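You operate a simulated robot arm through the tools that you are given. There is no shell and no other tool. Be economical: measure what you need, move in short steps, check, and stop when the job is done.

You are at the controls of a simulated robot arm. One attempt, no reset.

Task
The dirty basin water is scalding: cool it, let it out and rinse the basin.
Fine: heat knob to COLD, fill to the line, tap off; only then pull the plug and stand it on the basin cabinet; once empty, tap half on and off again; keep hands out of the hot water. Set down upright: basin plug.
Where things are to end (x, y in the base frame): basin plug within 60 mm of [410, 210].

The check looks at the end state, three seconds after you hand in, the way a careful person would. Anything else that was tipped, shoved, dropped, spilled or broken makes it a failure.

Robot
A 7-joint arm with a two-finger parallel gripper, fixed in place. Base frame: the origin is at the foot of the arm, x ahead of it, y to its left, z up; the work surface is at about z = 740. Readings come in mm, rad, newtons and seconds.
With the tool pointing down near the work surface it reaches from about 200 to 740 mm from the base axis. Its first joint turns from -2.897 to 2.897 rad. Payload 1.57 kg.
Tool frame: the origin (TCP) lies between the finger pads and is the grasp point; the fingertips stand 30 mm ahead of it; z points along the fingers, y is the line along which they close. The gripper opens to 110 mm. The fingers are 24 mm wide and 12 mm thick; the gripper's body (48 by 112 mm) begins 78 mm behind the TCP.
Orientation is told as [roll, pitch, yaw] about the base's x, y, z axes, in that order, counted from this pose: with the fingers straight down and closing along the base's y, the tool's x points along the base's -x, its y along +y and its z along -z.

Tools
- The arm moves only by the tool apply_moves. Its argument "commands" is a list of rows, each a list of 7 numbers: the finger opening in mm, from 0 to 110, then the shift along the tool's x, y, z in mm, then the turn, a rotation vector about the tool's x, y, z in degrees. In form: [[gripper, dx, dy, dz, rx, ry, rz], ...]. A call has 1 to 20 rows; each row shifts and turns the commanded pose from where the row before left it, along the tool's axes as they then stand. Rows are played at 5 a second. More than 50 mm and 0.15 rad between two rows, or a gripper value outside its range, and nothing of the call is played. A pose out of reach is approached as far as the arm can. The call stops where the force on the tool passes 40 N (or 10 N more than at its start, if that is more) or the arm is blocked; 0.2 s more then pass. Each finger travels about 45 mm/s and halts on what it meets, pressing with about 39 N; the grip force reading is that of the motor and also rises with nothing between the fingers. The clock runs only during rows and for 0.2 s after the last one: add rows that do not move to give the fingers time. The reply holds the time, the measured pose of the TCP, the force on the tool along the base axes, the opening and the grip force, in the units named above and with some noise, with the torque about the TCP (base axes, N m) and any sound that the robot's microphone picked up.
- Cameras (640 x 400 px; columns grow to the right, rows downward): "scene" is fixed at [219.4, 500, 1432.6]; the picture's right is [-0.75, -0.66, 0.00], its down [-0.49, 0.56, -0.67] and it looks along [0.44, -0.50, -0.75] (base axes); focal length 236 px, centre (320, 200). "wrist" rides on the gripper at [70, 16, -141] in the tool frame; the picture's right is [-0.23, 0.97, 0.00], its down [-0.85, -0.20, -0.48] and it looks along [-0.47, -0.11, 0.88] (tool axes); focal length 222 px, centre (320, 200). There is no depth. A picture from a camera that has moved, and an enlarged one, comes with that camera's place and axes in the base frame and with its lens.
- snapshot(camera): a new picture of that camera. The clock stands still meanwhile.
- slide_trunk(by): slides the trunk up (or, below 0, down) by that many mm; the arm rides with it, the base frame stays. It gives what a move gives, with no picture.
- close_up(camera, box): a new picture of the part [left, top, right, bottom] of that camera's present view, enlarged. The clock stands still meanwhile.
- job_done(): hands the job in; it is judged then, once.

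Go step by step. Nothing tells you positions but the pictures and the camera data: compare them with the known pose of the tool, close in by small moves and look again before you grip or let go. The budget is 120 turns and 64 pictures, counting those below and the enlarged ones. Unless the task says otherwise, let go and move clear before handing in, and close with one line.

The tools are called after ">>>" as a command line: name --pt "numbers of a row" for each row, then --argument value for the rest, lists and objects as JSON in quotes. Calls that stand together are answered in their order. apply_moves: Moves the arm, as the interface text tells. Its arguments: {"type":"object","properties":{"commands":{"type":"array"}},"required":["commands"]} The other tools are called the same way: slide_trunk (by) slides the trunk up or down; snapshot (camera) takes a picture; close_up (camera, box) takes an enlarged picture of a part of a camera's view; job_done () hands the job in.

At the start:

```text
time_s: 0.0
tcp_pos: [401.6, -230.5, 1156.3]
tcp_rot: [-0.001, 0.001, -0.001]
force: [0.5, -0.5, 0.9]
torque: [0.05, -0.01, 0.03]
width: 110.2
finger_force: 0.0
trunk travel left (down, up): [-500.0, 90.0]
```

scene: 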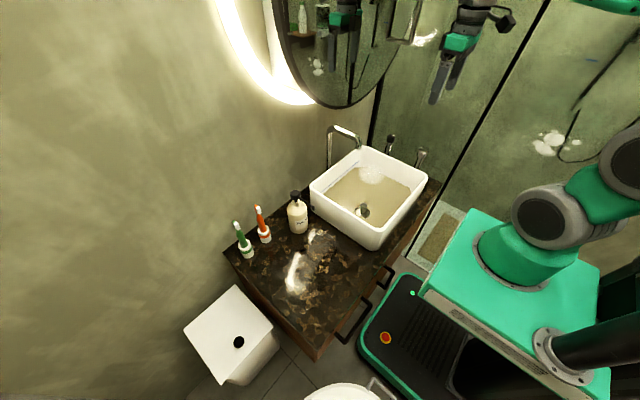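
wrist: 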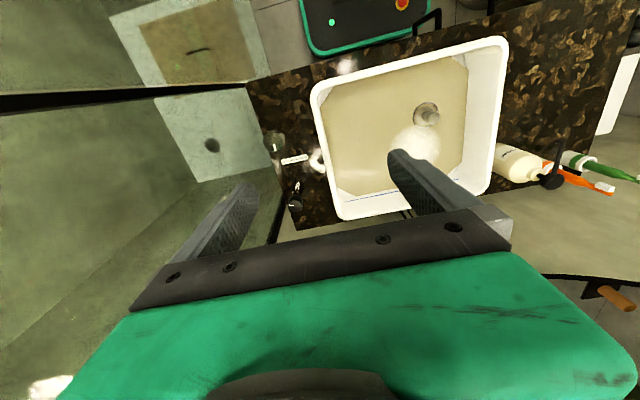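

I see a white basin with murky water, a plug with a knob in it, a spout behind it, and two controls to the right of the basin. I'll look closer before moving.

>>> close_up --camera "scene" --box '[300, 110, 460, 210]'

>>> close_up --camera "wrist" --box '[240, 90, 400, 220]'

>>> close_up --camera "scene" --box '[220, 180, 380, 300]'

```text
4.00 times, centred on (380, 160) of scene
camera zoom: at [219.4, 500.0, 1432.6], right [-0.75, -0.66, 0.0], down [-0.49, 0.56, -0.67], along [0.44, -0.5, -0.75], focal length 943 px, centre (80, 360)
```

zoom: 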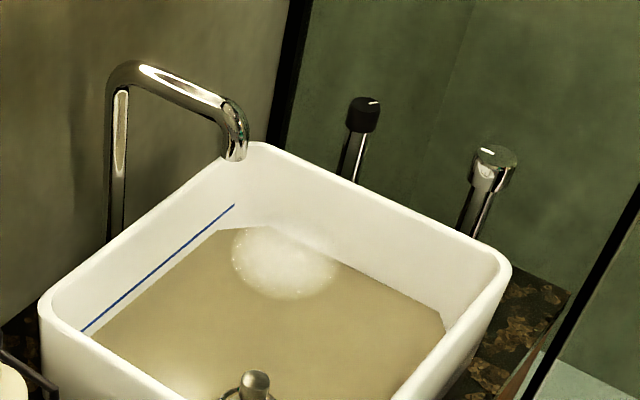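

```text
3.08 times, centred on (320, 155) of wrist
camera zoom: at [330.1, -214.1, 1297.5], right [0.23, 0.97, 0.0], down [0.85, -0.2, 0.48], along [0.47, -0.11, -0.88], focal length 684 px, centre (320, 338)
```

zoom: 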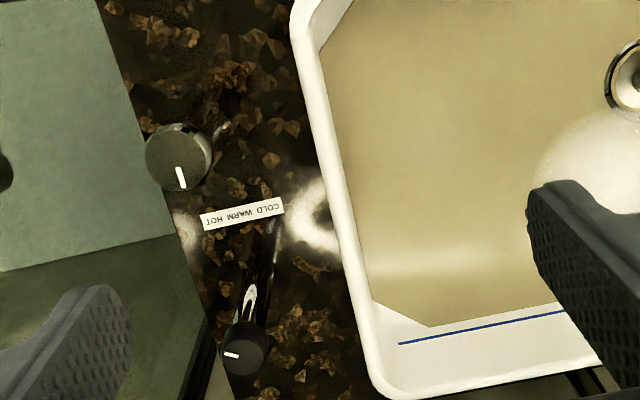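

```text
3.33 times, centred on (300, 240) of scene
camera zoom: at [219.4, 500.0, 1432.6], right [-0.75, -0.66, 0.0], down [-0.49, 0.56, -0.67], along [0.44, -0.5, -0.75], focal length 786 px, centre (387, 67)
```

zoom: 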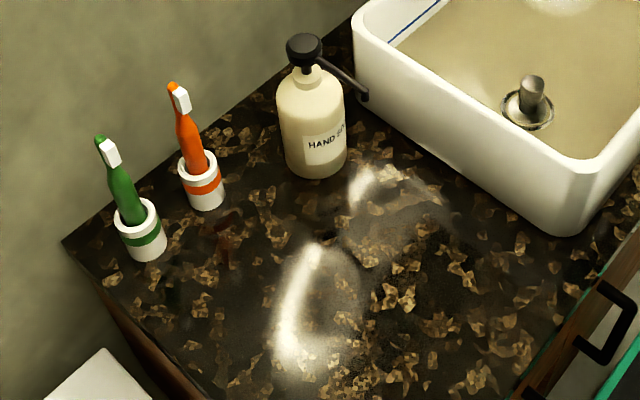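

Two knobs stand to the right of the basin at roughly y=-320, z=880: a chrome one (x≈412), probably the tap, and a black one (x≈550) above the COLD/WARM/HOT label. I'll move above them for a better view.

>>> apply_moves --pt "110 -2 -25 30 0 0 0" --pt "110 -3 -25 35 0 0 0" --pt "110 -3 -20 35 0 0 0" --pt "110 0 0 36 0 0 0"

>>> snapshot --camera "wrist"

>>> snapshot --camera "scene"

```text
time_s: 1.0
tcp_pos: [407.1, -299.5, 1022.7]
tcp_rot: [0.0, -0.002, 0.0]
force: [0.4, 0.5, 0.2]
torque: [0.02, -0.01, -0.01]
width: 110.1
finger_force: 0.1
trunk travel left (down, up): [-500.0, 90.0]
```

```text
58 pictures are left
camera wrist: at [337.3, -283.2, 1163.2], right [0.23, 0.97, 0.0], down [0.85, -0.2, 0.48], along [0.47, -0.11, -0.88], focal length 222 px, centre (320, 200)
```

wrist: 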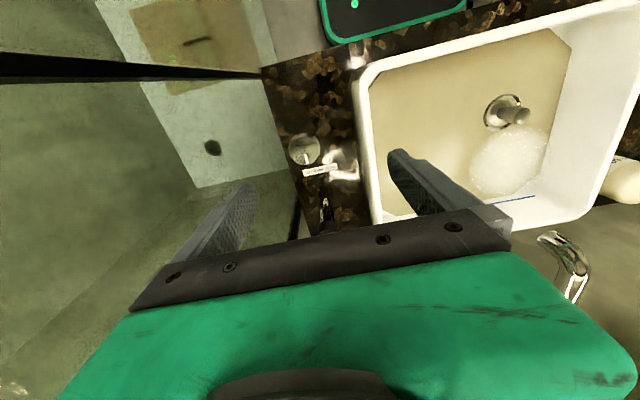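

```text
57 pictures are left
```

scene: 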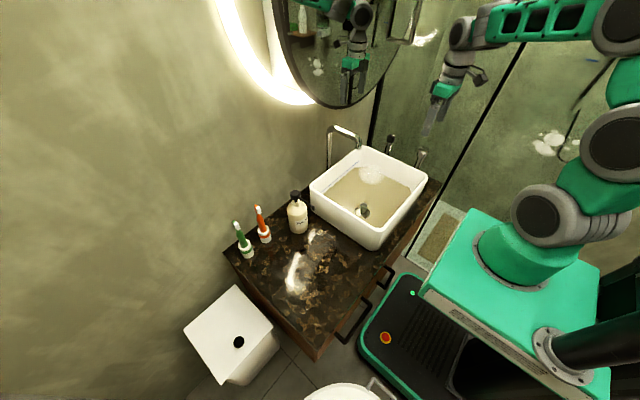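

The chrome knob is confirmed near (411,-321,885), and the glass screen stands at about y=-440, so there is room. I'll close up on the knobs.

>>> close_up --camera "wrist" --box '[270, 120, 370, 230]'

>>> apply_moves --pt "110 -40 0 0 0 0 0" --pt "110 -40 0 0 0 0 0" --pt "110 -40 0 0 0 0 0" --pt "110 0 0 0 0 0 0"

>>> close_up --camera "wrist" --box '[240, 80, 400, 230]'

```text
3.64 times, centred on (320, 175) of wrist
camera zoom: at [337.3, -283.2, 1163.2], right [0.23, 0.97, 0.0], down [0.85, -0.2, 0.48], along [0.47, -0.11, -0.88], focal length 808 px, centre (320, 291)
```

zoom: 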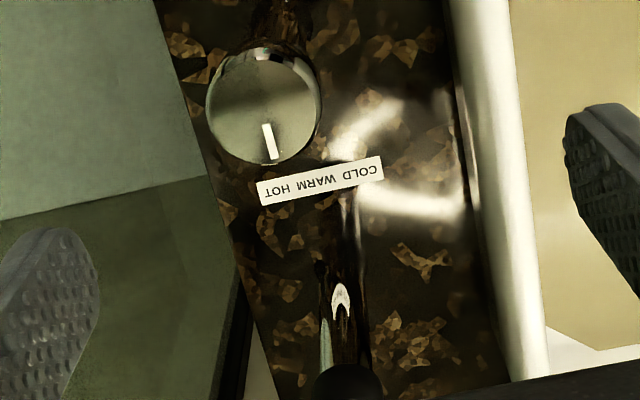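

```text
time_s: 2.0
tcp_pos: [530.4, -299.4, 1020.2]
tcp_rot: [0.001, 0.0, -0.001]
force: [-0.3, -0.2, 0.0]
torque: [0.0, 0.01, -0.02]
width: 110.0
finger_force: 0.0
trunk travel left (down, up): [-500.0, 90.0]
```

```text
2.67 times, centred on (320, 155) of wrist
camera zoom: at [459.7, -283.3, 1162.1], right [0.23, 0.97, 0.0], down [0.85, -0.2, 0.48], along [0.47, -0.11, -0.88], focal length 592 px, centre (320, 320)
```

zoom: 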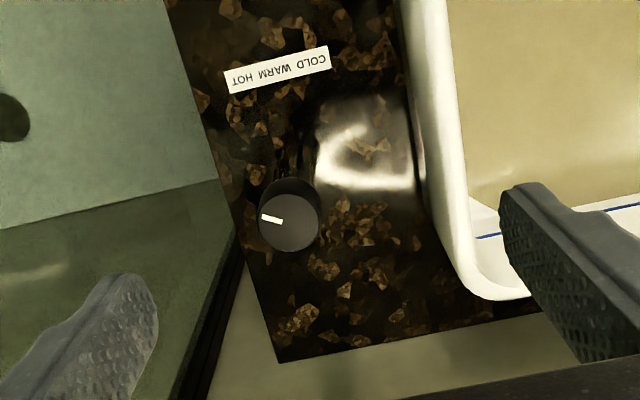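

The black heat knob is at about (552,-320,885), 29 mm wide, and its pointer sits about 60° to the HOT side of WARM. I'll line up over it, pre-rotate -60° and lower partway.

>>> apply_moves --pt "60 -21.6 -20.6 0 0 0 0" --pt "60 0 0 10 0 0 -7.5" --pt "60 0 0 10 0 0 -7.5" --pt "60 0 0 10 0 0 -7.5" --pt "60 0 0 10 0 0 -7.5" --pt "60 0 0 10 0 0 -7.5" --pt "60 0 0 10 0 0 -7.5" --pt "60 0 0 5 0 0 -7.5" --pt "60 0 0 5 0 0 -7.5" --pt "60 0 0 0 0 0 0"

>>> snapshot --camera "wrist"

>>> close_up --camera "scene" --box '[320, 80, 480, 180]'

```text
time_s: 4.2
tcp_pos: [548.9, -321.5, 950.2]
tcp_rot: [-0.001, 0.002, 1.05]
force: [-0.5, -0.3, -1.0]
torque: [0.01, -0.02, 0.0]
width: 59.9
finger_force: 0.0
trunk travel left (down, up): [-500.0, 90.0]
```

```text
54 pictures are left
camera wrist: at [500.0, -373.3, 1090.9], right [-0.73, 0.68, 0.0], down [0.6, 0.64, 0.48], along [0.33, 0.35, -0.88], focal length 222 px, centre (320, 200)
```

wrist: 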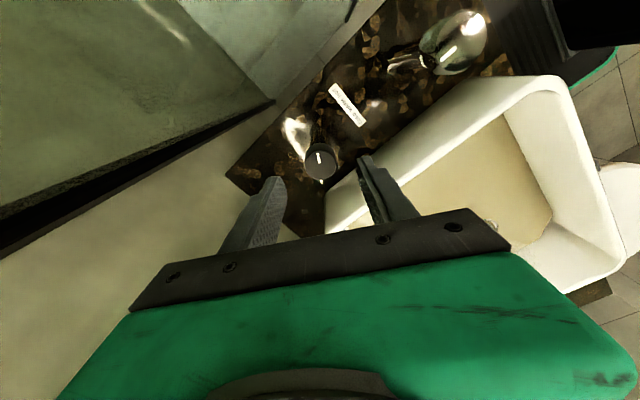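

```text
4.00 times, centred on (400, 130) of scene
camera zoom: at [219.4, 500.0, 1432.6], right [-0.75, -0.66, 0.0], down [-0.49, 0.56, -0.67], along [0.44, -0.5, -0.75], focal length 943 px, centre (0, 480)
```

zoom: 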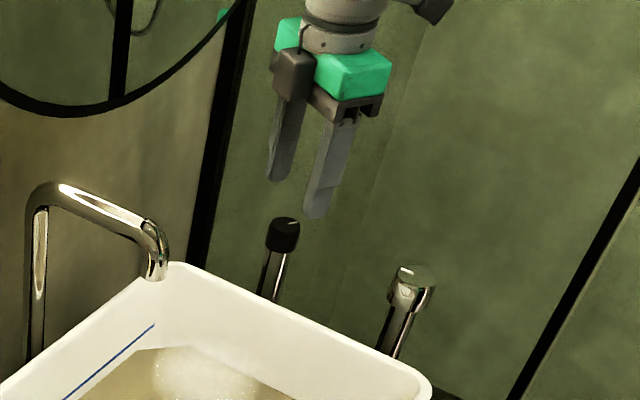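

The gripper is over the heat knob. I'm lowering to z≈892 and closing gently around it.

>>> apply_moves --pt "60 0 0 20 0 0 0" --pt "60 0 0 20 0 0 0" --pt "60 0 0 10 0 0 0" --pt "60 0 0 8 0 0 0" --pt "60 0 0 0 0 0 0"

>>> snapshot --camera "wrist"

>>> close_up --camera "scene" --box '[350, 110, 430, 160]'

```text
time_s: 5.4
tcp_pos: [550.7, -321.5, 893.5]
tcp_rot: [0.0, 0.002, 1.046]
force: [-0.4, 0.1, 0.1]
torque: [-0.01, 0.02, -0.01]
width: 59.8
finger_force: 0.1
trunk travel left (down, up): [-500.0, 90.0]
```

```text
52 pictures are left
camera wrist: at [500.9, -374.0, 1033.9], right [-0.73, 0.68, 0.0], down [0.6, 0.64, 0.48], along [0.33, 0.35, -0.88], focal length 222 px, centre (320, 200)
```

wrist: 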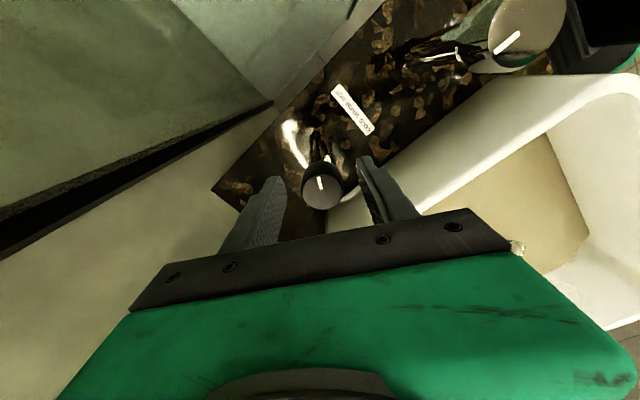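

```text
8.00 times, centred on (390, 135) of scene
camera zoom: at [219.4, 500.0, 1432.6], right [-0.75, -0.66, 0.0], down [-0.49, 0.56, -0.67], along [0.44, -0.5, -0.75], focal length 1886 px, centre (-240, 720)
```

zoom: 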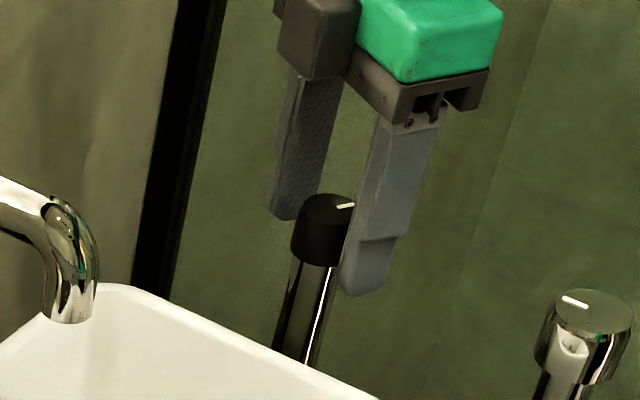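

The fingers straddle the knob well. I'm closing now.

>>> apply_moves --pt "40 0 0 0 0 0 0" --pt "26 0 0 0 0 0 0" --pt "26 0 0 0 0 0 0" --pt "26 0 0 0 0 0 0"

```text
time_s: 6.4
tcp_pos: [549.8, -320.3, 892.7]
tcp_rot: [0.001, 0.001, 1.046]
force: [-7.8, 4.9, 0.7]
torque: [0.14, 0.23, 0.03]
width: 31.6
finger_force: 30.6
trunk travel left (down, up): [-500.0, 90.0]
```

Gripped at 31.6 mm. I'll relieve the small side force and turn clockwise toward COLD in steps.

>>> apply_moves --pt "26 0 1.5 0 0 0 0" --pt "26 0 0 0 0 0 6" --pt "26 0 0 0 0 0 6" --pt "26 0 0 0 0 0 6" --pt "26 0 0 0 0 0 0"

>>> close_up --camera "wrist" --box '[270, 140, 370, 220]'

```text
time_s: 7.6
tcp_pos: [549.4, -321.3, 892.8]
tcp_rot: [-0.001, -0.002, 0.733]
force: [0.6, 0.3, 0.0]
torque: [0.22, -0.22, 0.88]
width: 30.9
finger_force: 40.0
trunk travel left (down, up): [-500.0, 90.0]
```

```text
5.00 times, centred on (320, 180) of wrist
camera zoom: at [485.6, -355.0, 1034.0], right [-0.48, 0.88, 0.0], down [0.77, 0.42, 0.48], along [0.42, 0.23, -0.88], focal length 1111 px, centre (320, 300)
```

zoom: 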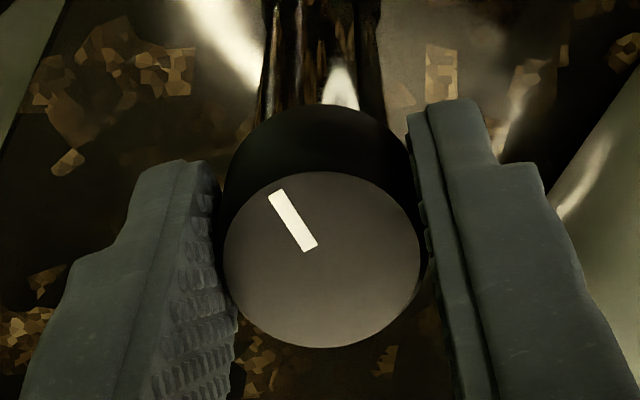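

The pointer seems to have barely turned while the torque is 0.88 N·m. I'll continue a bit and compare.

>>> apply_moves --pt "20 0 0 0 0 0 6" --pt "20 0 0 0 0 0 6" --pt "20 0 0 0 0 0 6" --pt "20 0 0 0 0 0 6" --pt "20 0 0 0 0 0 0"

>>> close_up --camera "wrist" --box '[270, 140, 370, 220]'

```text
time_s: 8.8
tcp_pos: [548.3, -320.0, 892.2]
tcp_rot: [0.0, -0.002, 0.311]
force: [1.9, -2.4, 2.8]
torque: [-0.05, 0.02, 0.15]
width: 30.9
finger_force: 40.1
trunk travel left (down, up): [-500.0, 90.0]
```

```text
5.00 times, centred on (320, 180) of wrist
camera zoom: at [476.6, -326.1, 1033.7], right [-0.08, 1.0, 0.0], down [0.87, 0.07, 0.48], along [0.48, 0.04, -0.88], focal length 1111 px, centre (320, 300)
```

zoom: 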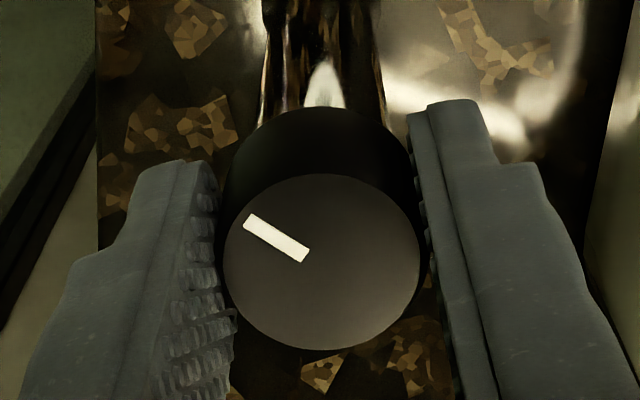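

The knob is slipping in the grip without turning. I'll test the other way gently to learn whether it is a stop.

>>> apply_moves --pt "20 0 0 0 0 0 -6" --pt "20 0 0 0 0 0 -6" --pt "20 0 0 0 0 0 0"

>>> close_up --camera "wrist" --box '[270, 140, 370, 220]'

```text
time_s: 9.6
tcp_pos: [548.9, -321.2, 892.4]
tcp_rot: [0.001, 0.001, 0.524]
force: [0.6, -2.7, 3.1]
torque: [0.04, -0.28, 0.01]
width: 30.9
finger_force: 40.2
trunk travel left (down, up): [-500.0, 90.0]
```

```text
5.00 times, centred on (320, 180) of wrist
camera zoom: at [479.6, -341.3, 1033.8], right [-0.29, 0.96, 0.0], down [0.84, 0.25, 0.48], along [0.46, 0.14, -0.88], focal length 1111 px, centre (320, 300)
```

zoom: 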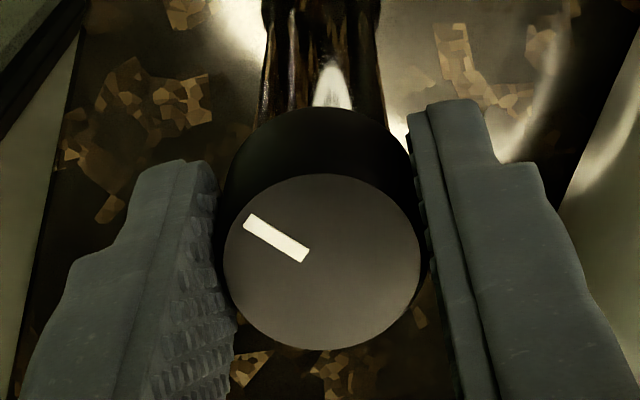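

The knob turns freely counter-clockwise, so the clockwise stop is HOT, like a dial whose COLD end is all the way counter-clockwise. I'll keep turning that way.

>>> apply_moves --pt "20 0 0 0 0 0 -7" --pt "20 0 0 0 0 0 -7" --pt "20 0 0 0 0 0 -7" --pt "20 0 0 0 0 0 -7" --pt "20 0 0 0 0 0 -7" --pt "20 0 0 0 0 0 -7" --pt "20 0 0 0 0 0 -7" --pt "20 0 0 0 0 0 -7" --pt "20 0 0 0 0 0 0"

>>> snapshot --camera "wrist"

```text
time_s: 11.6
tcp_pos: [549.6, -320.8, 893.0]
tcp_rot: [-0.004, 0.001, 1.503]
force: [8.1, -9.1, 10.4]
torque: [0.09, -0.04, -0.02]
width: 31.1
finger_force: 40.0
trunk travel left (down, up): [-500.0, 90.0]
```

```text
47 pictures are left
camera wrist: at [527.8, -389.4, 1033.8], right [-0.96, 0.29, 0.0], down [0.26, 0.84, 0.48], along [0.14, 0.46, -0.88], focal length 222 px, centre (320, 200)
```

wrist: 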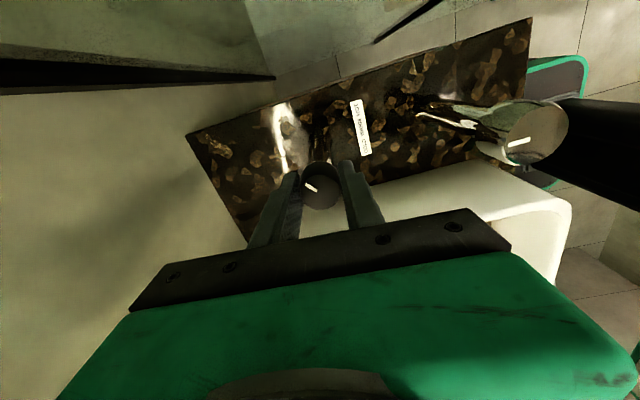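

The pointer is following. I'll open, unwind the wrist clockwise and regrip.

>>> apply_moves --pt "56 0 0 0 0 0 0" --pt "56 0 0 0 0 0 0" --pt "56 0 0 0 0 0 0" --pt "56 0 0 0 0 0 8" --pt "56 0 0 0 0 0 8" --pt "56 0 0 0 0 0 8" --pt "56 0 0 0 0 0 8" --pt "56 0 0 0 0 0 8" --pt "56 0 0 0 0 0 8" --pt "56 0 0 0 0 0 8" --pt "56 0 0 0 0 0 8" --pt "56 0 0 0 0 0 8" --pt "56 0 0 0 0 0 8" --pt "56 0 0 0 0 0 8" --pt "56 0 0 0 0 0 8" --pt "56 0 0 0 0 0 8" --pt "56 0 0 0 0 0 8" --pt "56 0 0 0 0 0 8" --pt "56 0 0 0 0 0 8" --pt "56 0 0 0 0 0 0"

>>> snapshot --camera "wrist"

```text
time_s: 15.8
tcp_pos: [549.4, -320.3, 893.1]
tcp_rot: [0.0, 0.001, -0.736]
force: [1.2, -0.7, -0.3]
torque: [-0.02, 0.0, 0.02]
width: 56.0
finger_force: 0.0
trunk travel left (down, up): [-500.0, 90.0]
```

```text
46 pictures are left
camera wrist: at [507.3, -261.4, 1033.2], right [0.82, 0.57, 0.0], down [0.5, -0.72, 0.48], along [0.27, -0.39, -0.88], focal length 222 px, centre (320, 200)
```

wrist: 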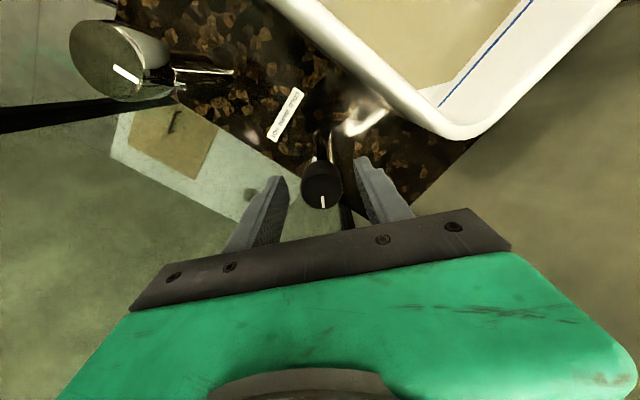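

The pointer has moved about 68° counter-clockwise. I'm regripping and turning on.

>>> apply_moves --pt "40 0 0 0 0 0 0" --pt "20 0 0 0 0 0 0" --pt "20 0 0 0 0 0 0" --pt "20 0 0 0 0 0 0" --pt "20 0 0 0 0 0 -7" --pt "20 0 0 0 0 0 -7" --pt "20 0 0 0 0 0 -7" --pt "20 0 0 0 0 0 -7" --pt "20 0 0 0 0 0 -7" --pt "20 0 0 0 0 0 -7" --pt "20 0 0 0 0 0 -7" --pt "20 0 0 0 0 0 -7" --pt "20 0 0 0 0 0 0"

>>> close_up --camera "wrist" --box '[270, 140, 370, 220]'

```text
time_s: 18.6
tcp_pos: [549.8, -321.1, 892.3]
tcp_rot: [0.002, 0.002, 0.247]
force: [-0.1, 6.6, 1.1]
torque: [-0.11, 0.36, -0.18]
width: 30.8
finger_force: 39.9
trunk travel left (down, up): [-500.0, 90.0]
```

```text
5.00 times, centred on (320, 180) of wrist
camera zoom: at [476.7, -321.4, 1033.2], right [-0.02, 1.0, 0.0], down [0.88, 0.01, 0.48], along [0.48, 0.01, -0.88], focal length 1111 px, centre (320, 300)
```

zoom: 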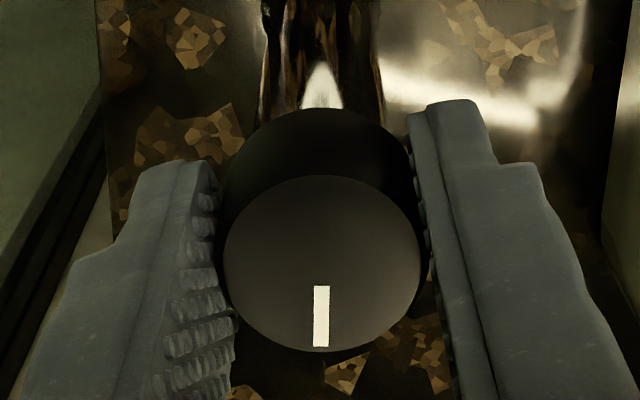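

The pointer is straight toward the wall (middle), with no stop yet. Continuing.

>>> apply_moves --pt "20 0 0 0 0 0 -7" --pt "20 0 0 0 0 0 -7" --pt "20 0 0 0 0 0 -7" --pt "20 0 0 0 0 0 -7" --pt "20 0 0 0 0 0 -7" --pt "20 0 0 0 0 0 -7" --pt "20 0 0 0 0 0 -7" --pt "20 0 0 0 0 0 -7" --pt "20 0 0 0 0 0 -7" --pt "20 0 0 0 0 0 -7" --pt "20 0 0 0 0 0 0"

>>> close_up --camera "wrist" --box '[270, 140, 370, 220]'

```text
time_s: 21.0
tcp_pos: [550.0, -321.1, 893.1]
tcp_rot: [-0.001, 0.001, 1.467]
force: [6.0, -3.3, -1.9]
torque: [-0.15, -0.13, -0.67]
width: 31.5
finger_force: 39.8
trunk travel left (down, up): [-500.0, 90.0]
```

```text
5.00 times, centred on (320, 180) of wrist
camera zoom: at [525.8, -388.1, 1033.3], right [-0.95, 0.33, 0.0], down [0.29, 0.83, 0.48], along [0.16, 0.45, -0.88], focal length 1111 px, centre (320, 300)
```

zoom: 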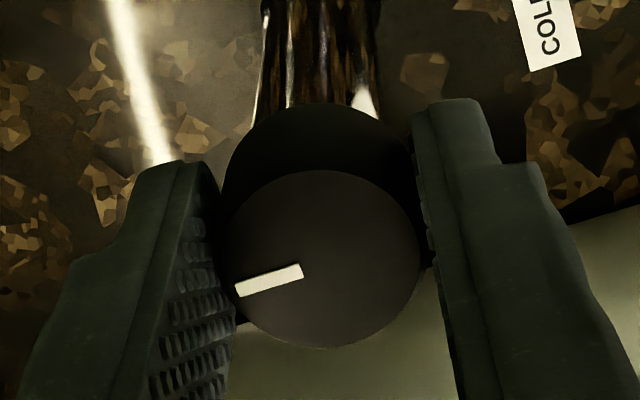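

The knob stopped exactly at 0° after 120° of travel, opposite the HOT stop, so it is at COLD. I'm releasing, rising, and moving above the chrome tap knob.

>>> apply_moves --pt "70 0 0 0 0 0 0" --pt "70 0 0 0 0 0 0" --pt "70 0 0 0 0 0 0" --pt "70 0 0 -30 0 0 0" --pt "70 0 0 -40 0 0 0" --pt "70 0 0 0 0 0 7" --pt "70 0 0 0 0 0 7" --pt "70 0 0 0 0 0 7" --pt "70 0 0 0 0 0 7" --pt "70 0 0 0 0 0 7" --pt "70 0 0 0 0 0 7" --pt "70 34 31 0 0 0 0" --pt "70 34 31 0 0 0 0" --pt "70 34.5 31 0 0 0 0" --pt "70 0 0 0 0 0 0"

>>> snapshot --camera "wrist"

>>> close_up --camera "scene" --box '[300, 110, 460, 210]'

```text
time_s: 24.2
tcp_pos: [410.0, -320.2, 964.4]
tcp_rot: [0.001, 0.0, 0.733]
force: [0.0, -0.9, 1.0]
torque: [0.03, -0.01, 0.01]
width: 70.0
finger_force: 0.1
trunk travel left (down, up): [-500.0, 90.0]
```

```text
43 pictures are left
camera wrist: at [345.3, -354.2, 1105.4], right [-0.48, 0.88, 0.0], down [0.77, 0.42, 0.48], along [0.42, 0.23, -0.88], focal length 222 px, centre (320, 200)
```

wrist: 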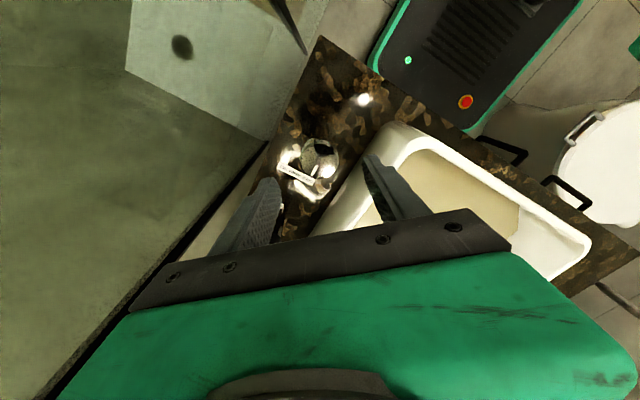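

```text
4.00 times, centred on (380, 160) of scene
camera zoom: at [219.4, 500.0, 1432.6], right [-0.75, -0.66, 0.0], down [-0.49, 0.56, -0.67], along [0.44, -0.5, -0.75], focal length 943 px, centre (80, 360)
```

zoom: 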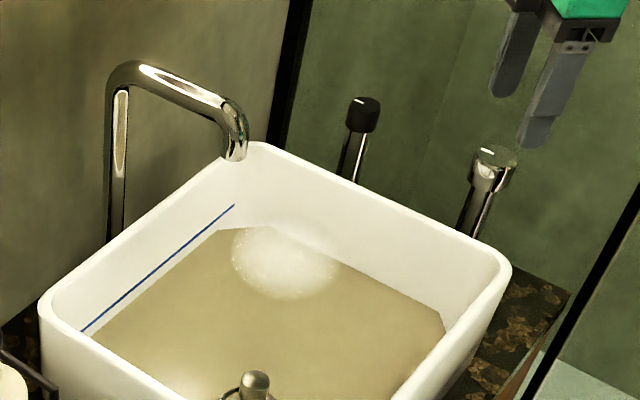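

The tap knob is centred below; lowering to z≈893 and closing.

>>> apply_moves --pt "70 0 0 25 0 0 0" --pt "70 0 0 25 0 0 0" --pt "70 0 0 15 0 0 0" --pt "70 0 0 6 0 0 0" --pt "55 0 0 0 0 0 0" --pt "40 0 0 0 0 0 0" --pt "30 0 0 0 0 0 0" --pt "30 0 0 0 0 0 0" --pt "30 0 0 0 0 0 0"

>>> close_up --camera "wrist" --box '[270, 130, 370, 210]'

```text
time_s: 26.2
tcp_pos: [411.2, -320.6, 892.4]
tcp_rot: [0.001, 0.0, 0.734]
force: [0.6, -1.0, -0.8]
torque: [-0.13, -0.07, 0.02]
width: 39.0
finger_force: 40.1
trunk travel left (down, up): [-500.0, 90.0]
```

```text
5.00 times, centred on (320, 170) of wrist
camera zoom: at [347.0, -354.0, 1032.7], right [-0.48, 0.88, 0.0], down [0.77, 0.42, 0.48], along [0.42, 0.23, -0.88], focal length 1111 px, centre (320, 350)
```

zoom: 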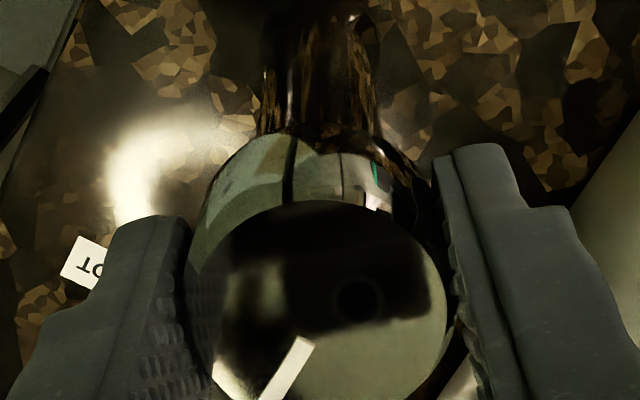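

Firm grip at 39 mm. Trying clockwise 24° to open.

>>> apply_moves --pt "30 0 0 0 0 0 6" --pt "30 0 0 0 0 0 6" --pt "30 0 0 0 0 0 6" --pt "30 0 0 0 0 0 6" --pt "30 0 0 0 0 0 0"

>>> close_up --camera "wrist" --box '[270, 130, 370, 210]'

>>> close_up --camera "scene" --box '[300, 110, 460, 210]'

```text
time_s: 27.4
tcp_pos: [410.1, -318.8, 890.9]
tcp_rot: [-0.001, 0.0, 0.311]
force: [2.4, -2.4, -0.5]
torque: [-0.15, 0.06, 0.06]
width: 39.0
finger_force: 25.0
trunk travel left (down, up): [-500.0, 90.0]
```

```text
5.00 times, centred on (320, 170) of wrist
camera zoom: at [338.5, -325.5, 1032.5], right [-0.08, 1.0, 0.0], down [0.87, 0.07, 0.48], along [0.48, 0.04, -0.88], focal length 1111 px, centre (320, 350)
```

zoom: 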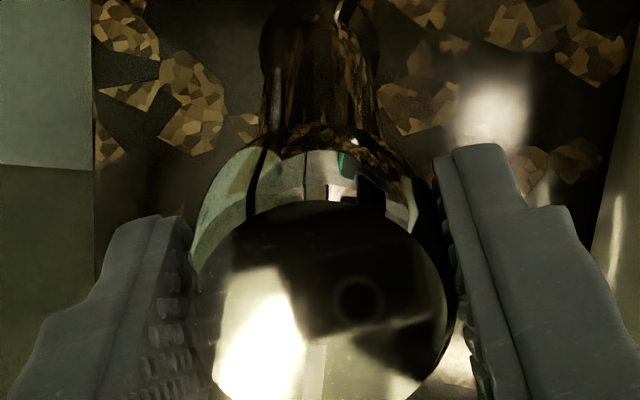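

```text
4.00 times, centred on (380, 160) of scene
camera zoom: at [219.4, 500.0, 1432.6], right [-0.75, -0.66, 0.0], down [-0.49, 0.56, -0.67], along [0.44, -0.5, -0.75], focal length 943 px, centre (80, 360)
```

zoom: 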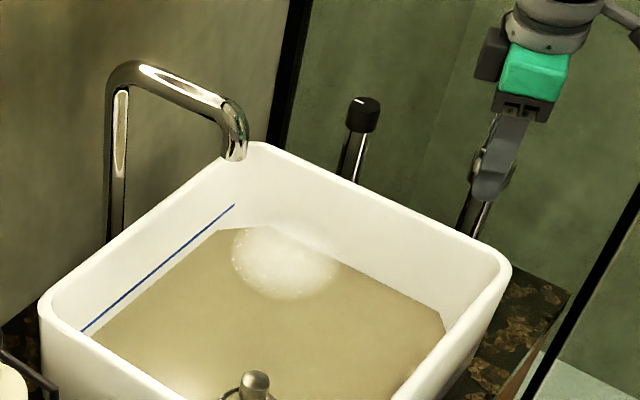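

Clockwise slipped (the pointer stayed toward the wall), so it opens counter-clockwise. Turning that way.

>>> apply_moves --pt "30 0 0 0 0 0 -6" --pt "30 0 0 0 0 0 -6" --pt "30 0 0 0 0 0 -6" --pt "30 0 0 0 0 0 -6" --pt "30 0 0 0 0 0 -6" --pt "30 0 0 0 0 0 0"

>>> close_up --camera "scene" --box '[300, 110, 460, 210]'

```text
time_s: 28.8
tcp_pos: [410.8, -319.6, 891.5]
tcp_rot: [0.001, 0.002, 0.839]
force: [4.7, 0.5, -2.9]
torque: [-0.04, 0.2, -0.01]
width: 38.7
finger_force: 44.2
trunk travel left (down, up): [-500.0, 90.0]
```

```text
4.00 times, centred on (380, 160) of scene
camera zoom: at [219.4, 500.0, 1432.6], right [-0.75, -0.66, 0.0], down [-0.49, 0.56, -0.67], along [0.44, -0.5, -0.75], focal length 943 px, centre (80, 360)
```

zoom: 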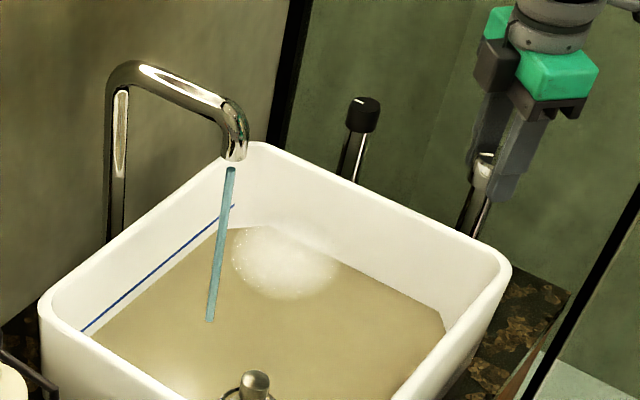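

Cold (blue) water is running. I'll wait 3 s and check the level.

>>> apply_moves --pt "30 0 0 0 0 0 0" --pt "30 0 0 0 0 0 0" --pt "30 0 0 0 0 0 0" --pt "30 0 0 0 0 0 0" --pt "30 0 0 0 0 0 0" --pt "30 0 0 0 0 0 0" --pt "30 0 0 0 0 0 0" --pt "30 0 0 0 0 0 0" --pt "30 0 0 0 0 0 0" --pt "30 0 0 0 0 0 0" --pt "30 0 0 0 0 0 0" --pt "30 0 0 0 0 0 0" --pt "30 0 0 0 0 0 0" --pt "30 0 0 0 0 0 0" --pt "30 0 0 0 0 0 0"

>>> close_up --camera "scene" --box '[300, 110, 460, 210]'

```text
time_s: 32.0
tcp_pos: [410.1, -320.1, 892.0]
tcp_rot: [0.0, 0.002, 0.837]
force: [5.1, 0.9, -2.1]
torque: [-0.02, -0.09, 0.0]
width: 38.6
finger_force: 44.5
trunk travel left (down, up): [-500.0, 90.0]
```

```text
4.00 times, centred on (380, 160) of scene
camera zoom: at [219.4, 500.0, 1432.6], right [-0.75, -0.66, 0.0], down [-0.49, 0.56, -0.67], along [0.44, -0.5, -0.75], focal length 943 px, centre (80, 360)
```

zoom: 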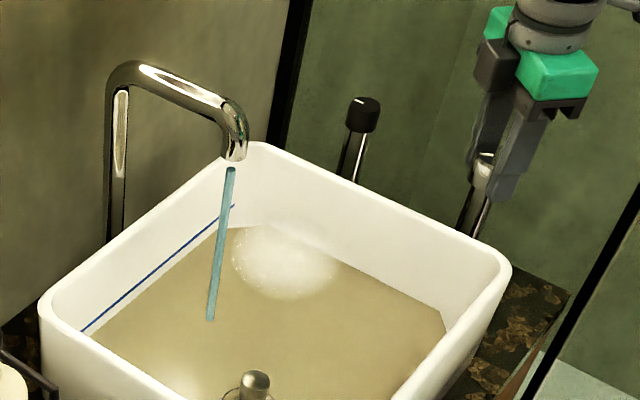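

The level is rising slowly; I'll open the tap further and keep watching.

>>> apply_moves --pt "30 0 0 0 0 0 -7" --pt "30 0 0 0 0 0 -7" --pt "30 0 0 0 0 0 -7" --pt "30 0 0 0 0 0 -7" --pt "30 0 0 0 0 0 -7" --pt "30 0 0 0 0 0 0" --pt "30 0 0 0 0 0 0" --pt "30 0 0 0 0 0 0" --pt "30 0 0 0 0 0 0" --pt "30 0 0 0 0 0 0" --pt "30 0 0 0 0 0 0" --pt "30 0 0 0 0 0 0" --pt "30 0 0 0 0 0 0" --pt "30 0 0 0 0 0 0" --pt "30 0 0 0 0 0 0" --pt "30 0 0 0 0 0 0"

>>> close_up --camera "scene" --box '[300, 110, 460, 210]'

```text
time_s: 35.4
tcp_pos: [410.9, -320.2, 891.6]
tcp_rot: [-0.001, -0.001, 1.448]
force: [-2.5, -3.9, -10.1]
torque: [-0.06, -0.03, 0.0]
width: 38.9
finger_force: 44.2
trunk travel left (down, up): [-500.0, 90.0]
```

```text
4.00 times, centred on (380, 160) of scene
camera zoom: at [219.4, 500.0, 1432.6], right [-0.75, -0.66, 0.0], down [-0.49, 0.56, -0.67], along [0.44, -0.5, -0.75], focal length 943 px, centre (80, 360)
```

zoom: 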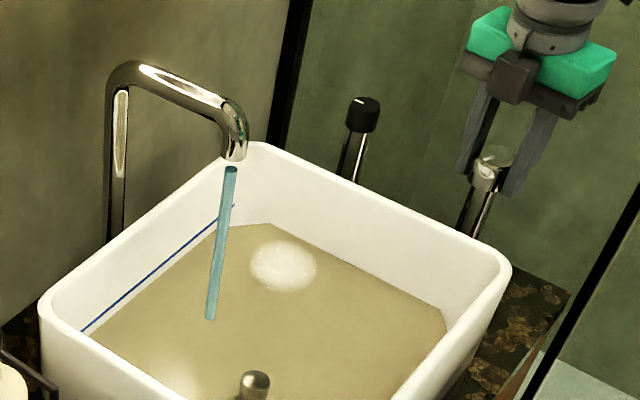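

The flow is stronger and the steam is shrinking. I'm waiting 4 s more.

>>> apply_moves --pt "30 0 0 0 0 0 0" --pt "30 0 0 0 0 0 0" --pt "30 0 0 0 0 0 0" --pt "30 0 0 0 0 0 0" --pt "30 0 0 0 0 0 0" --pt "30 0 0 0 0 0 0" --pt "30 0 0 0 0 0 0" --pt "30 0 0 0 0 0 0" --pt "30 0 0 0 0 0 0" --pt "30 0 0 0 0 0 0" --pt "30 0 0 0 0 0 0" --pt "30 0 0 0 0 0 0" --pt "30 0 0 0 0 0 0" --pt "30 0 0 0 0 0 0" --pt "30 0 0 0 0 0 0" --pt "30 0 0 0 0 0 0" --pt "30 0 0 0 0 0 0" --pt "30 0 0 0 0 0 0" --pt "30 0 0 0 0 0 0" --pt "30 0 0 0 0 0 0"

>>> close_up --camera "scene" --box '[300, 130, 420, 210]'

```text
time_s: 39.6
tcp_pos: [409.7, -319.2, 891.6]
tcp_rot: [0.0, -0.001, 1.448]
force: [-3.6, -1.5, -12.9]
torque: [0.04, 0.01, 0.01]
width: 38.7
finger_force: 44.2
trunk travel left (down, up): [-500.0, 90.0]
```

```text
5.00 times, centred on (360, 170) of scene
camera zoom: at [219.4, 500.0, 1432.6], right [-0.75, -0.66, 0.0], down [-0.49, 0.56, -0.67], along [0.44, -0.5, -0.75], focal length 1179 px, centre (120, 350)
```

zoom: 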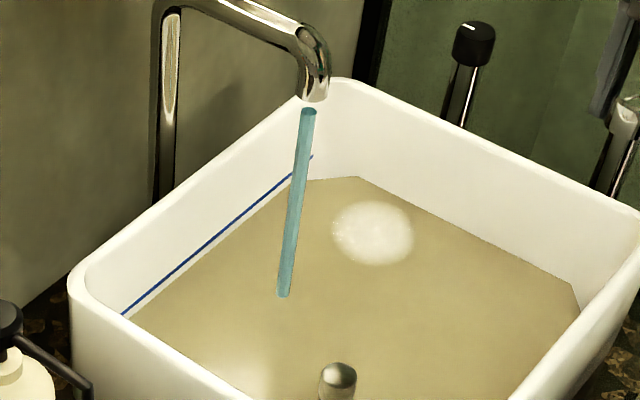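

The water edge is near the blue line; a tighter look to measure the gap.

>>> close_up --camera "scene" --box '[320, 155, 376, 195]'

```text
10.00 times, centred on (348, 175) of scene
camera zoom: at [219.4, 500.0, 1432.6], right [-0.75, -0.66, 0.0], down [-0.49, 0.56, -0.67], along [0.44, -0.5, -0.75], focal length 2358 px, centre (40, 450)
```

zoom: 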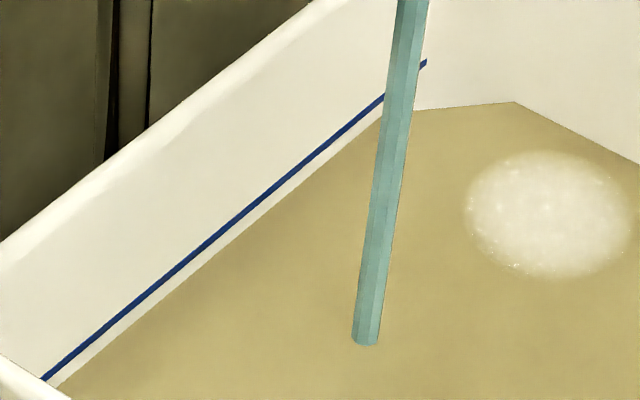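

About 18 px of gap is left at this zoom. I'm waiting 2 s more.

>>> apply_moves --pt "30 0 0 0 0 0 0" --pt "30 0 0 0 0 0 0" --pt "30 0 0 0 0 0 0" --pt "30 0 0 0 0 0 0" --pt "30 0 0 0 0 0 0" --pt "30 0 0 0 0 0 0" --pt "30 0 0 0 0 0 0" --pt "30 0 0 0 0 0 0" --pt "30 0 0 0 0 0 0" --pt "30 0 0 0 0 0 0"

>>> close_up --camera "scene" --box '[320, 155, 376, 195]'

```text
time_s: 41.8
tcp_pos: [409.7, -320.1, 891.7]
tcp_rot: [0.0, -0.002, 1.449]
force: [-4.3, -1.0, -14.3]
torque: [0.02, -0.01, 0.0]
width: 38.7
finger_force: 43.8
trunk travel left (down, up): [-500.0, 90.0]
```

```text
10.00 times, centred on (348, 175) of scene
camera zoom: at [219.4, 500.0, 1432.6], right [-0.75, -0.66, 0.0], down [-0.49, 0.56, -0.67], along [0.44, -0.5, -0.75], focal length 2358 px, centre (40, 450)
```

zoom: 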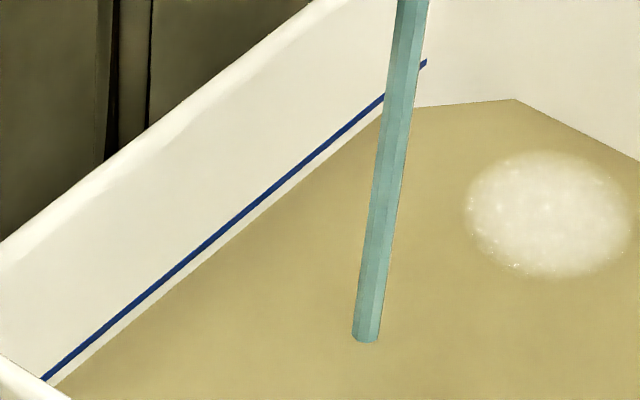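

The gap is narrowing slowly. I'm waiting about 3.4 s more.

>>> apply_moves --pt "30 0 0 0 0 0 0" --pt "30 0 0 0 0 0 0" --pt "30 0 0 0 0 0 0" --pt "30 0 0 0 0 0 0" --pt "30 0 0 0 0 0 0" --pt "30 0 0 0 0 0 0" --pt "30 0 0 0 0 0 0" --pt "30 0 0 0 0 0 0" --pt "30 0 0 0 0 0 0" --pt "30 0 0 0 0 0 0" --pt "30 0 0 0 0 0 0" --pt "30 0 0 0 0 0 0" --pt "30 0 0 0 0 0 0" --pt "30 0 0 0 0 0 0" --pt "30 0 0 0 0 0 0" --pt "30 0 0 0 0 0 0"

>>> close_up --camera "scene" --box '[320, 155, 376, 195]'

```text
time_s: 45.2
tcp_pos: [410.7, -319.4, 891.6]
tcp_rot: [0.001, -0.001, 1.449]
force: [-4.2, -0.3, -12.6]
torque: [0.03, 0.03, 0.0]
width: 38.4
finger_force: 43.9
trunk travel left (down, up): [-500.0, 90.0]
```

```text
10.00 times, centred on (348, 175) of scene
camera zoom: at [219.4, 500.0, 1432.6], right [-0.75, -0.66, 0.0], down [-0.49, 0.56, -0.67], along [0.44, -0.5, -0.75], focal length 2358 px, centre (40, 450)
```

zoom: 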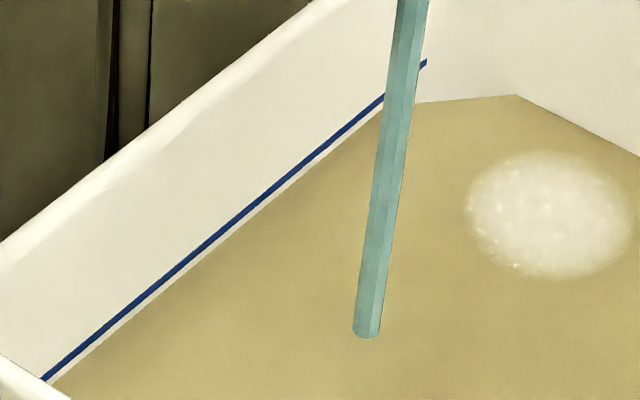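

A thin gap is left. 2.6 s more, then check.

>>> apply_moves --pt "30 0 0 0 0 0 0" --pt "30 0 0 0 0 0 0" --pt "30 0 0 0 0 0 0" --pt "30 0 0 0 0 0 0" --pt "30 0 0 0 0 0 0" --pt "30 0 0 0 0 0 0" --pt "30 0 0 0 0 0 0" --pt "30 0 0 0 0 0 0" --pt "30 0 0 0 0 0 0" --pt "30 0 0 0 0 0 0" --pt "30 0 0 0 0 0 0" --pt "30 0 0 0 0 0 0"

>>> close_up --camera "scene" --box '[320, 165, 362, 195]'

```text
time_s: 47.8
tcp_pos: [409.8, -318.6, 892.1]
tcp_rot: [-0.001, -0.002, 1.449]
force: [-4.4, -0.7, -13.6]
torque: [0.02, -0.02, 0.02]
width: 38.6
finger_force: 43.7
trunk travel left (down, up): [-500.0, 90.0]
```

```text
13.33 times, centred on (341, 180) of scene
camera zoom: at [219.4, 500.0, 1432.6], right [-0.75, -0.66, 0.0], down [-0.49, 0.56, -0.67], along [0.44, -0.5, -0.75], focal length 3144 px, centre (40, 467)
```

zoom: 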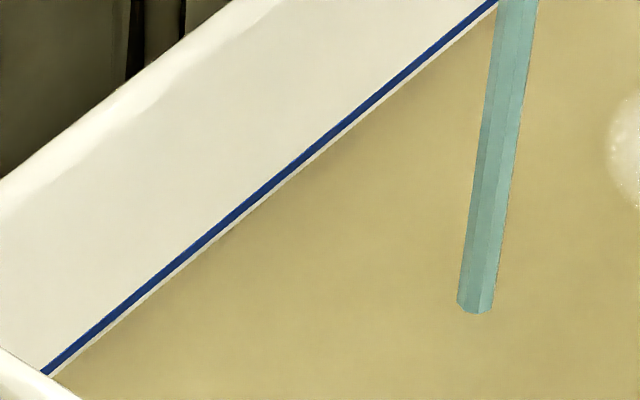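

It is nearly at the line: 2 s more, then closing clockwise in the same call.

>>> apply_moves --pt "30 0 0 0 0 0 0" --pt "30 0 0 0 0 0 0" --pt "30 0 0 0 0 0 0" --pt "30 0 0 0 0 0 0" --pt "30 0 0 0 0 0 0" --pt "30 0 0 0 0 0 0" --pt "30 0 0 0 0 0 0" --pt "30 0 0 0 0 0 0" --pt "30 0 0 0 0 0 7" --pt "30 0 0 0 0 0 7" --pt "30 0 0 0 0 0 7" --pt "30 0 0 0 0 0 7" --pt "30 0 0 0 0 0 7" --pt "30 0 0 0 0 0 7" --pt "30 0 0 0 0 0 7" --pt "30 0 0 0 0 0 7" --pt "30 0 0 0 0 0 7" --pt "30 0 0 0 0 0 7"

>>> close_up --camera "scene" --box '[320, 155, 376, 195]'

```text
time_s: 51.6
tcp_pos: [410.1, -321.2, 892.6]
tcp_rot: [0.0, -0.002, 0.227]
force: [-0.5, -2.1, -6.8]
torque: [0.09, -0.21, 1.16]
width: 38.4
finger_force: 44.0
trunk travel left (down, up): [-500.0, 90.0]
```

```text
10.00 times, centred on (348, 175) of scene
camera zoom: at [219.4, 500.0, 1432.6], right [-0.75, -0.66, 0.0], down [-0.49, 0.56, -0.67], along [0.44, -0.5, -0.75], focal length 2358 px, centre (40, 450)
```

zoom: 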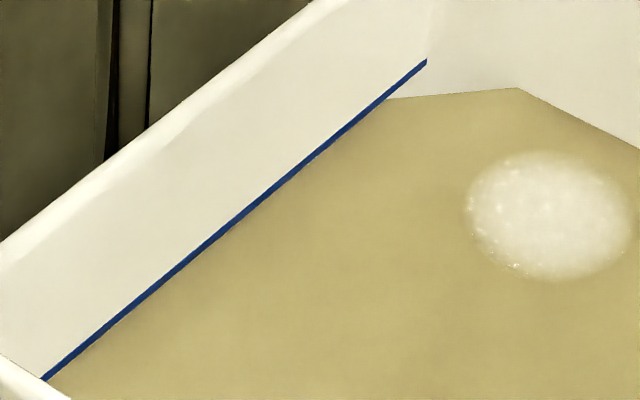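

The level is right at the line and the stream has stopped. I'm releasing the tap, rising, and going above the plug to look.

>>> apply_moves --pt "70 0 0 0 0 0 0" --pt "70 0 0 0 0 0 0" --pt "70 0 0 0 0 0 0" --pt "70 0 0 -30 0 0 0" --pt "70 0 0 -40 0 0 0" --pt "70 0 0 -40 0 0 6.5" --pt "70 0 0 0 0 0 6.5" --pt "60 0 45 0 0 0 0" --pt "60 0 45 0 0 0 0" --pt "60 0 45 0 0 0 0" --pt "60 0 45 0 0 0 0" --pt "60 -10 45 0 0 0 0" --pt "60 -10 45 0 0 0 0" --pt "60 -10 40 0 0 0 0" --pt "60 0 0 0 0 0 0"

>>> snapshot --camera "wrist"

>>> close_up --camera "scene" --box '[300, 120, 460, 240]'

```text
time_s: 54.8
tcp_pos: [440.4, -9.3, 1000.7]
tcp_rot: [0.001, 0.0, -0.003]
force: [0.3, -0.4, -0.2]
torque: [0.01, -0.01, -0.02]
width: 59.9
finger_force: 0.1
trunk travel left (down, up): [-500.0, 90.0]
```

```text
29 pictures are left
camera wrist: at [370.4, 6.7, 1142.6], right [0.23, 0.97, 0.0], down [0.85, -0.2, 0.48], along [0.47, -0.11, -0.88], focal length 222 px, centre (320, 200)
```

wrist: 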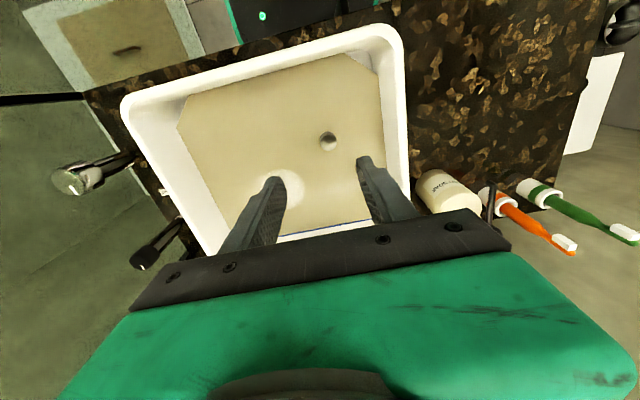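

```text
3.33 times, centred on (380, 180) of scene
camera zoom: at [219.4, 500.0, 1432.6], right [-0.75, -0.66, 0.0], down [-0.49, 0.56, -0.67], along [0.44, -0.5, -0.75], focal length 786 px, centre (120, 267)
```

zoom: 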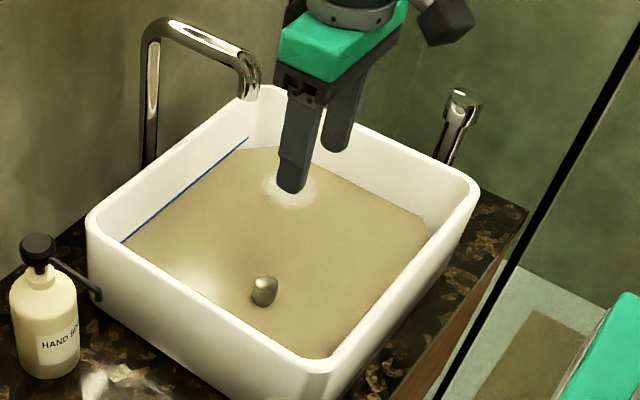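

The plug knob pokes just above the waterline at about (454,0), top near z=808; the white patch is foam. I'll move over it and down partway, then re-measure.

>>> apply_moves --pt "60 -13 9 30 0 0 0" --pt "60 0 0 40 0 0 0" --pt "60 0 0 30 0 0 0" --pt "60 0 0 0 0 0 0"

>>> close_up --camera "wrist" --box '[240, 100, 400, 220]'

>>> close_up --camera "scene" --box '[320, 160, 400, 220]'

```text
time_s: 55.8
tcp_pos: [452.7, -2.6, 901.0]
tcp_rot: [0.0, 0.0, 0.001]
force: [-0.5, 0.1, -0.1]
torque: [0.02, -0.04, -0.01]
width: 60.1
finger_force: 0.1
trunk travel left (down, up): [-500.0, 90.0]
```

```text
3.33 times, centred on (320, 160) of wrist
camera zoom: at [382.0, 15.5, 1041.7], right [0.23, 0.97, 0.0], down [0.85, -0.2, 0.48], along [0.47, -0.11, -0.88], focal length 740 px, centre (320, 333)
```

zoom: 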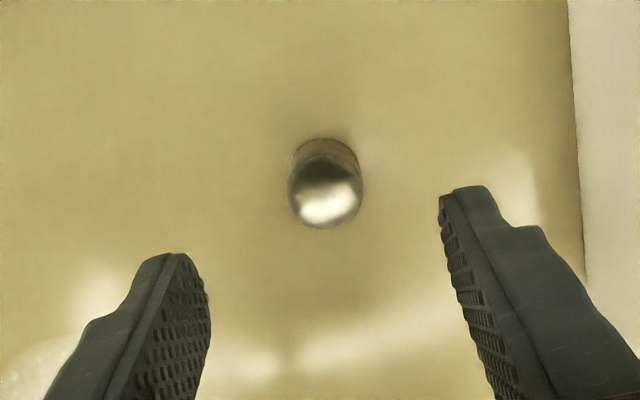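

```text
6.67 times, centred on (360, 190) of scene
camera zoom: at [219.4, 500.0, 1432.6], right [-0.75, -0.66, 0.0], down [-0.49, 0.56, -0.67], along [0.44, -0.5, -0.75], focal length 1572 px, centre (53, 267)
```

zoom: 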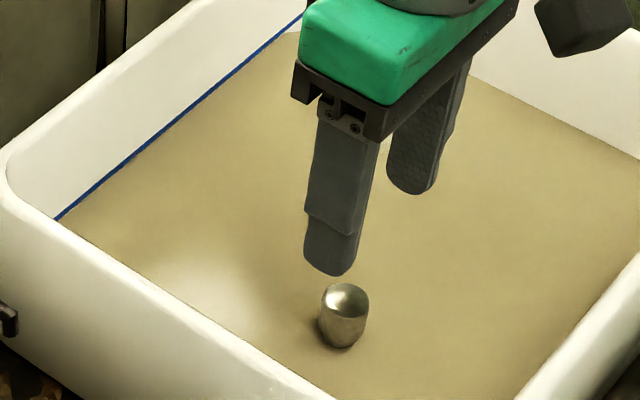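

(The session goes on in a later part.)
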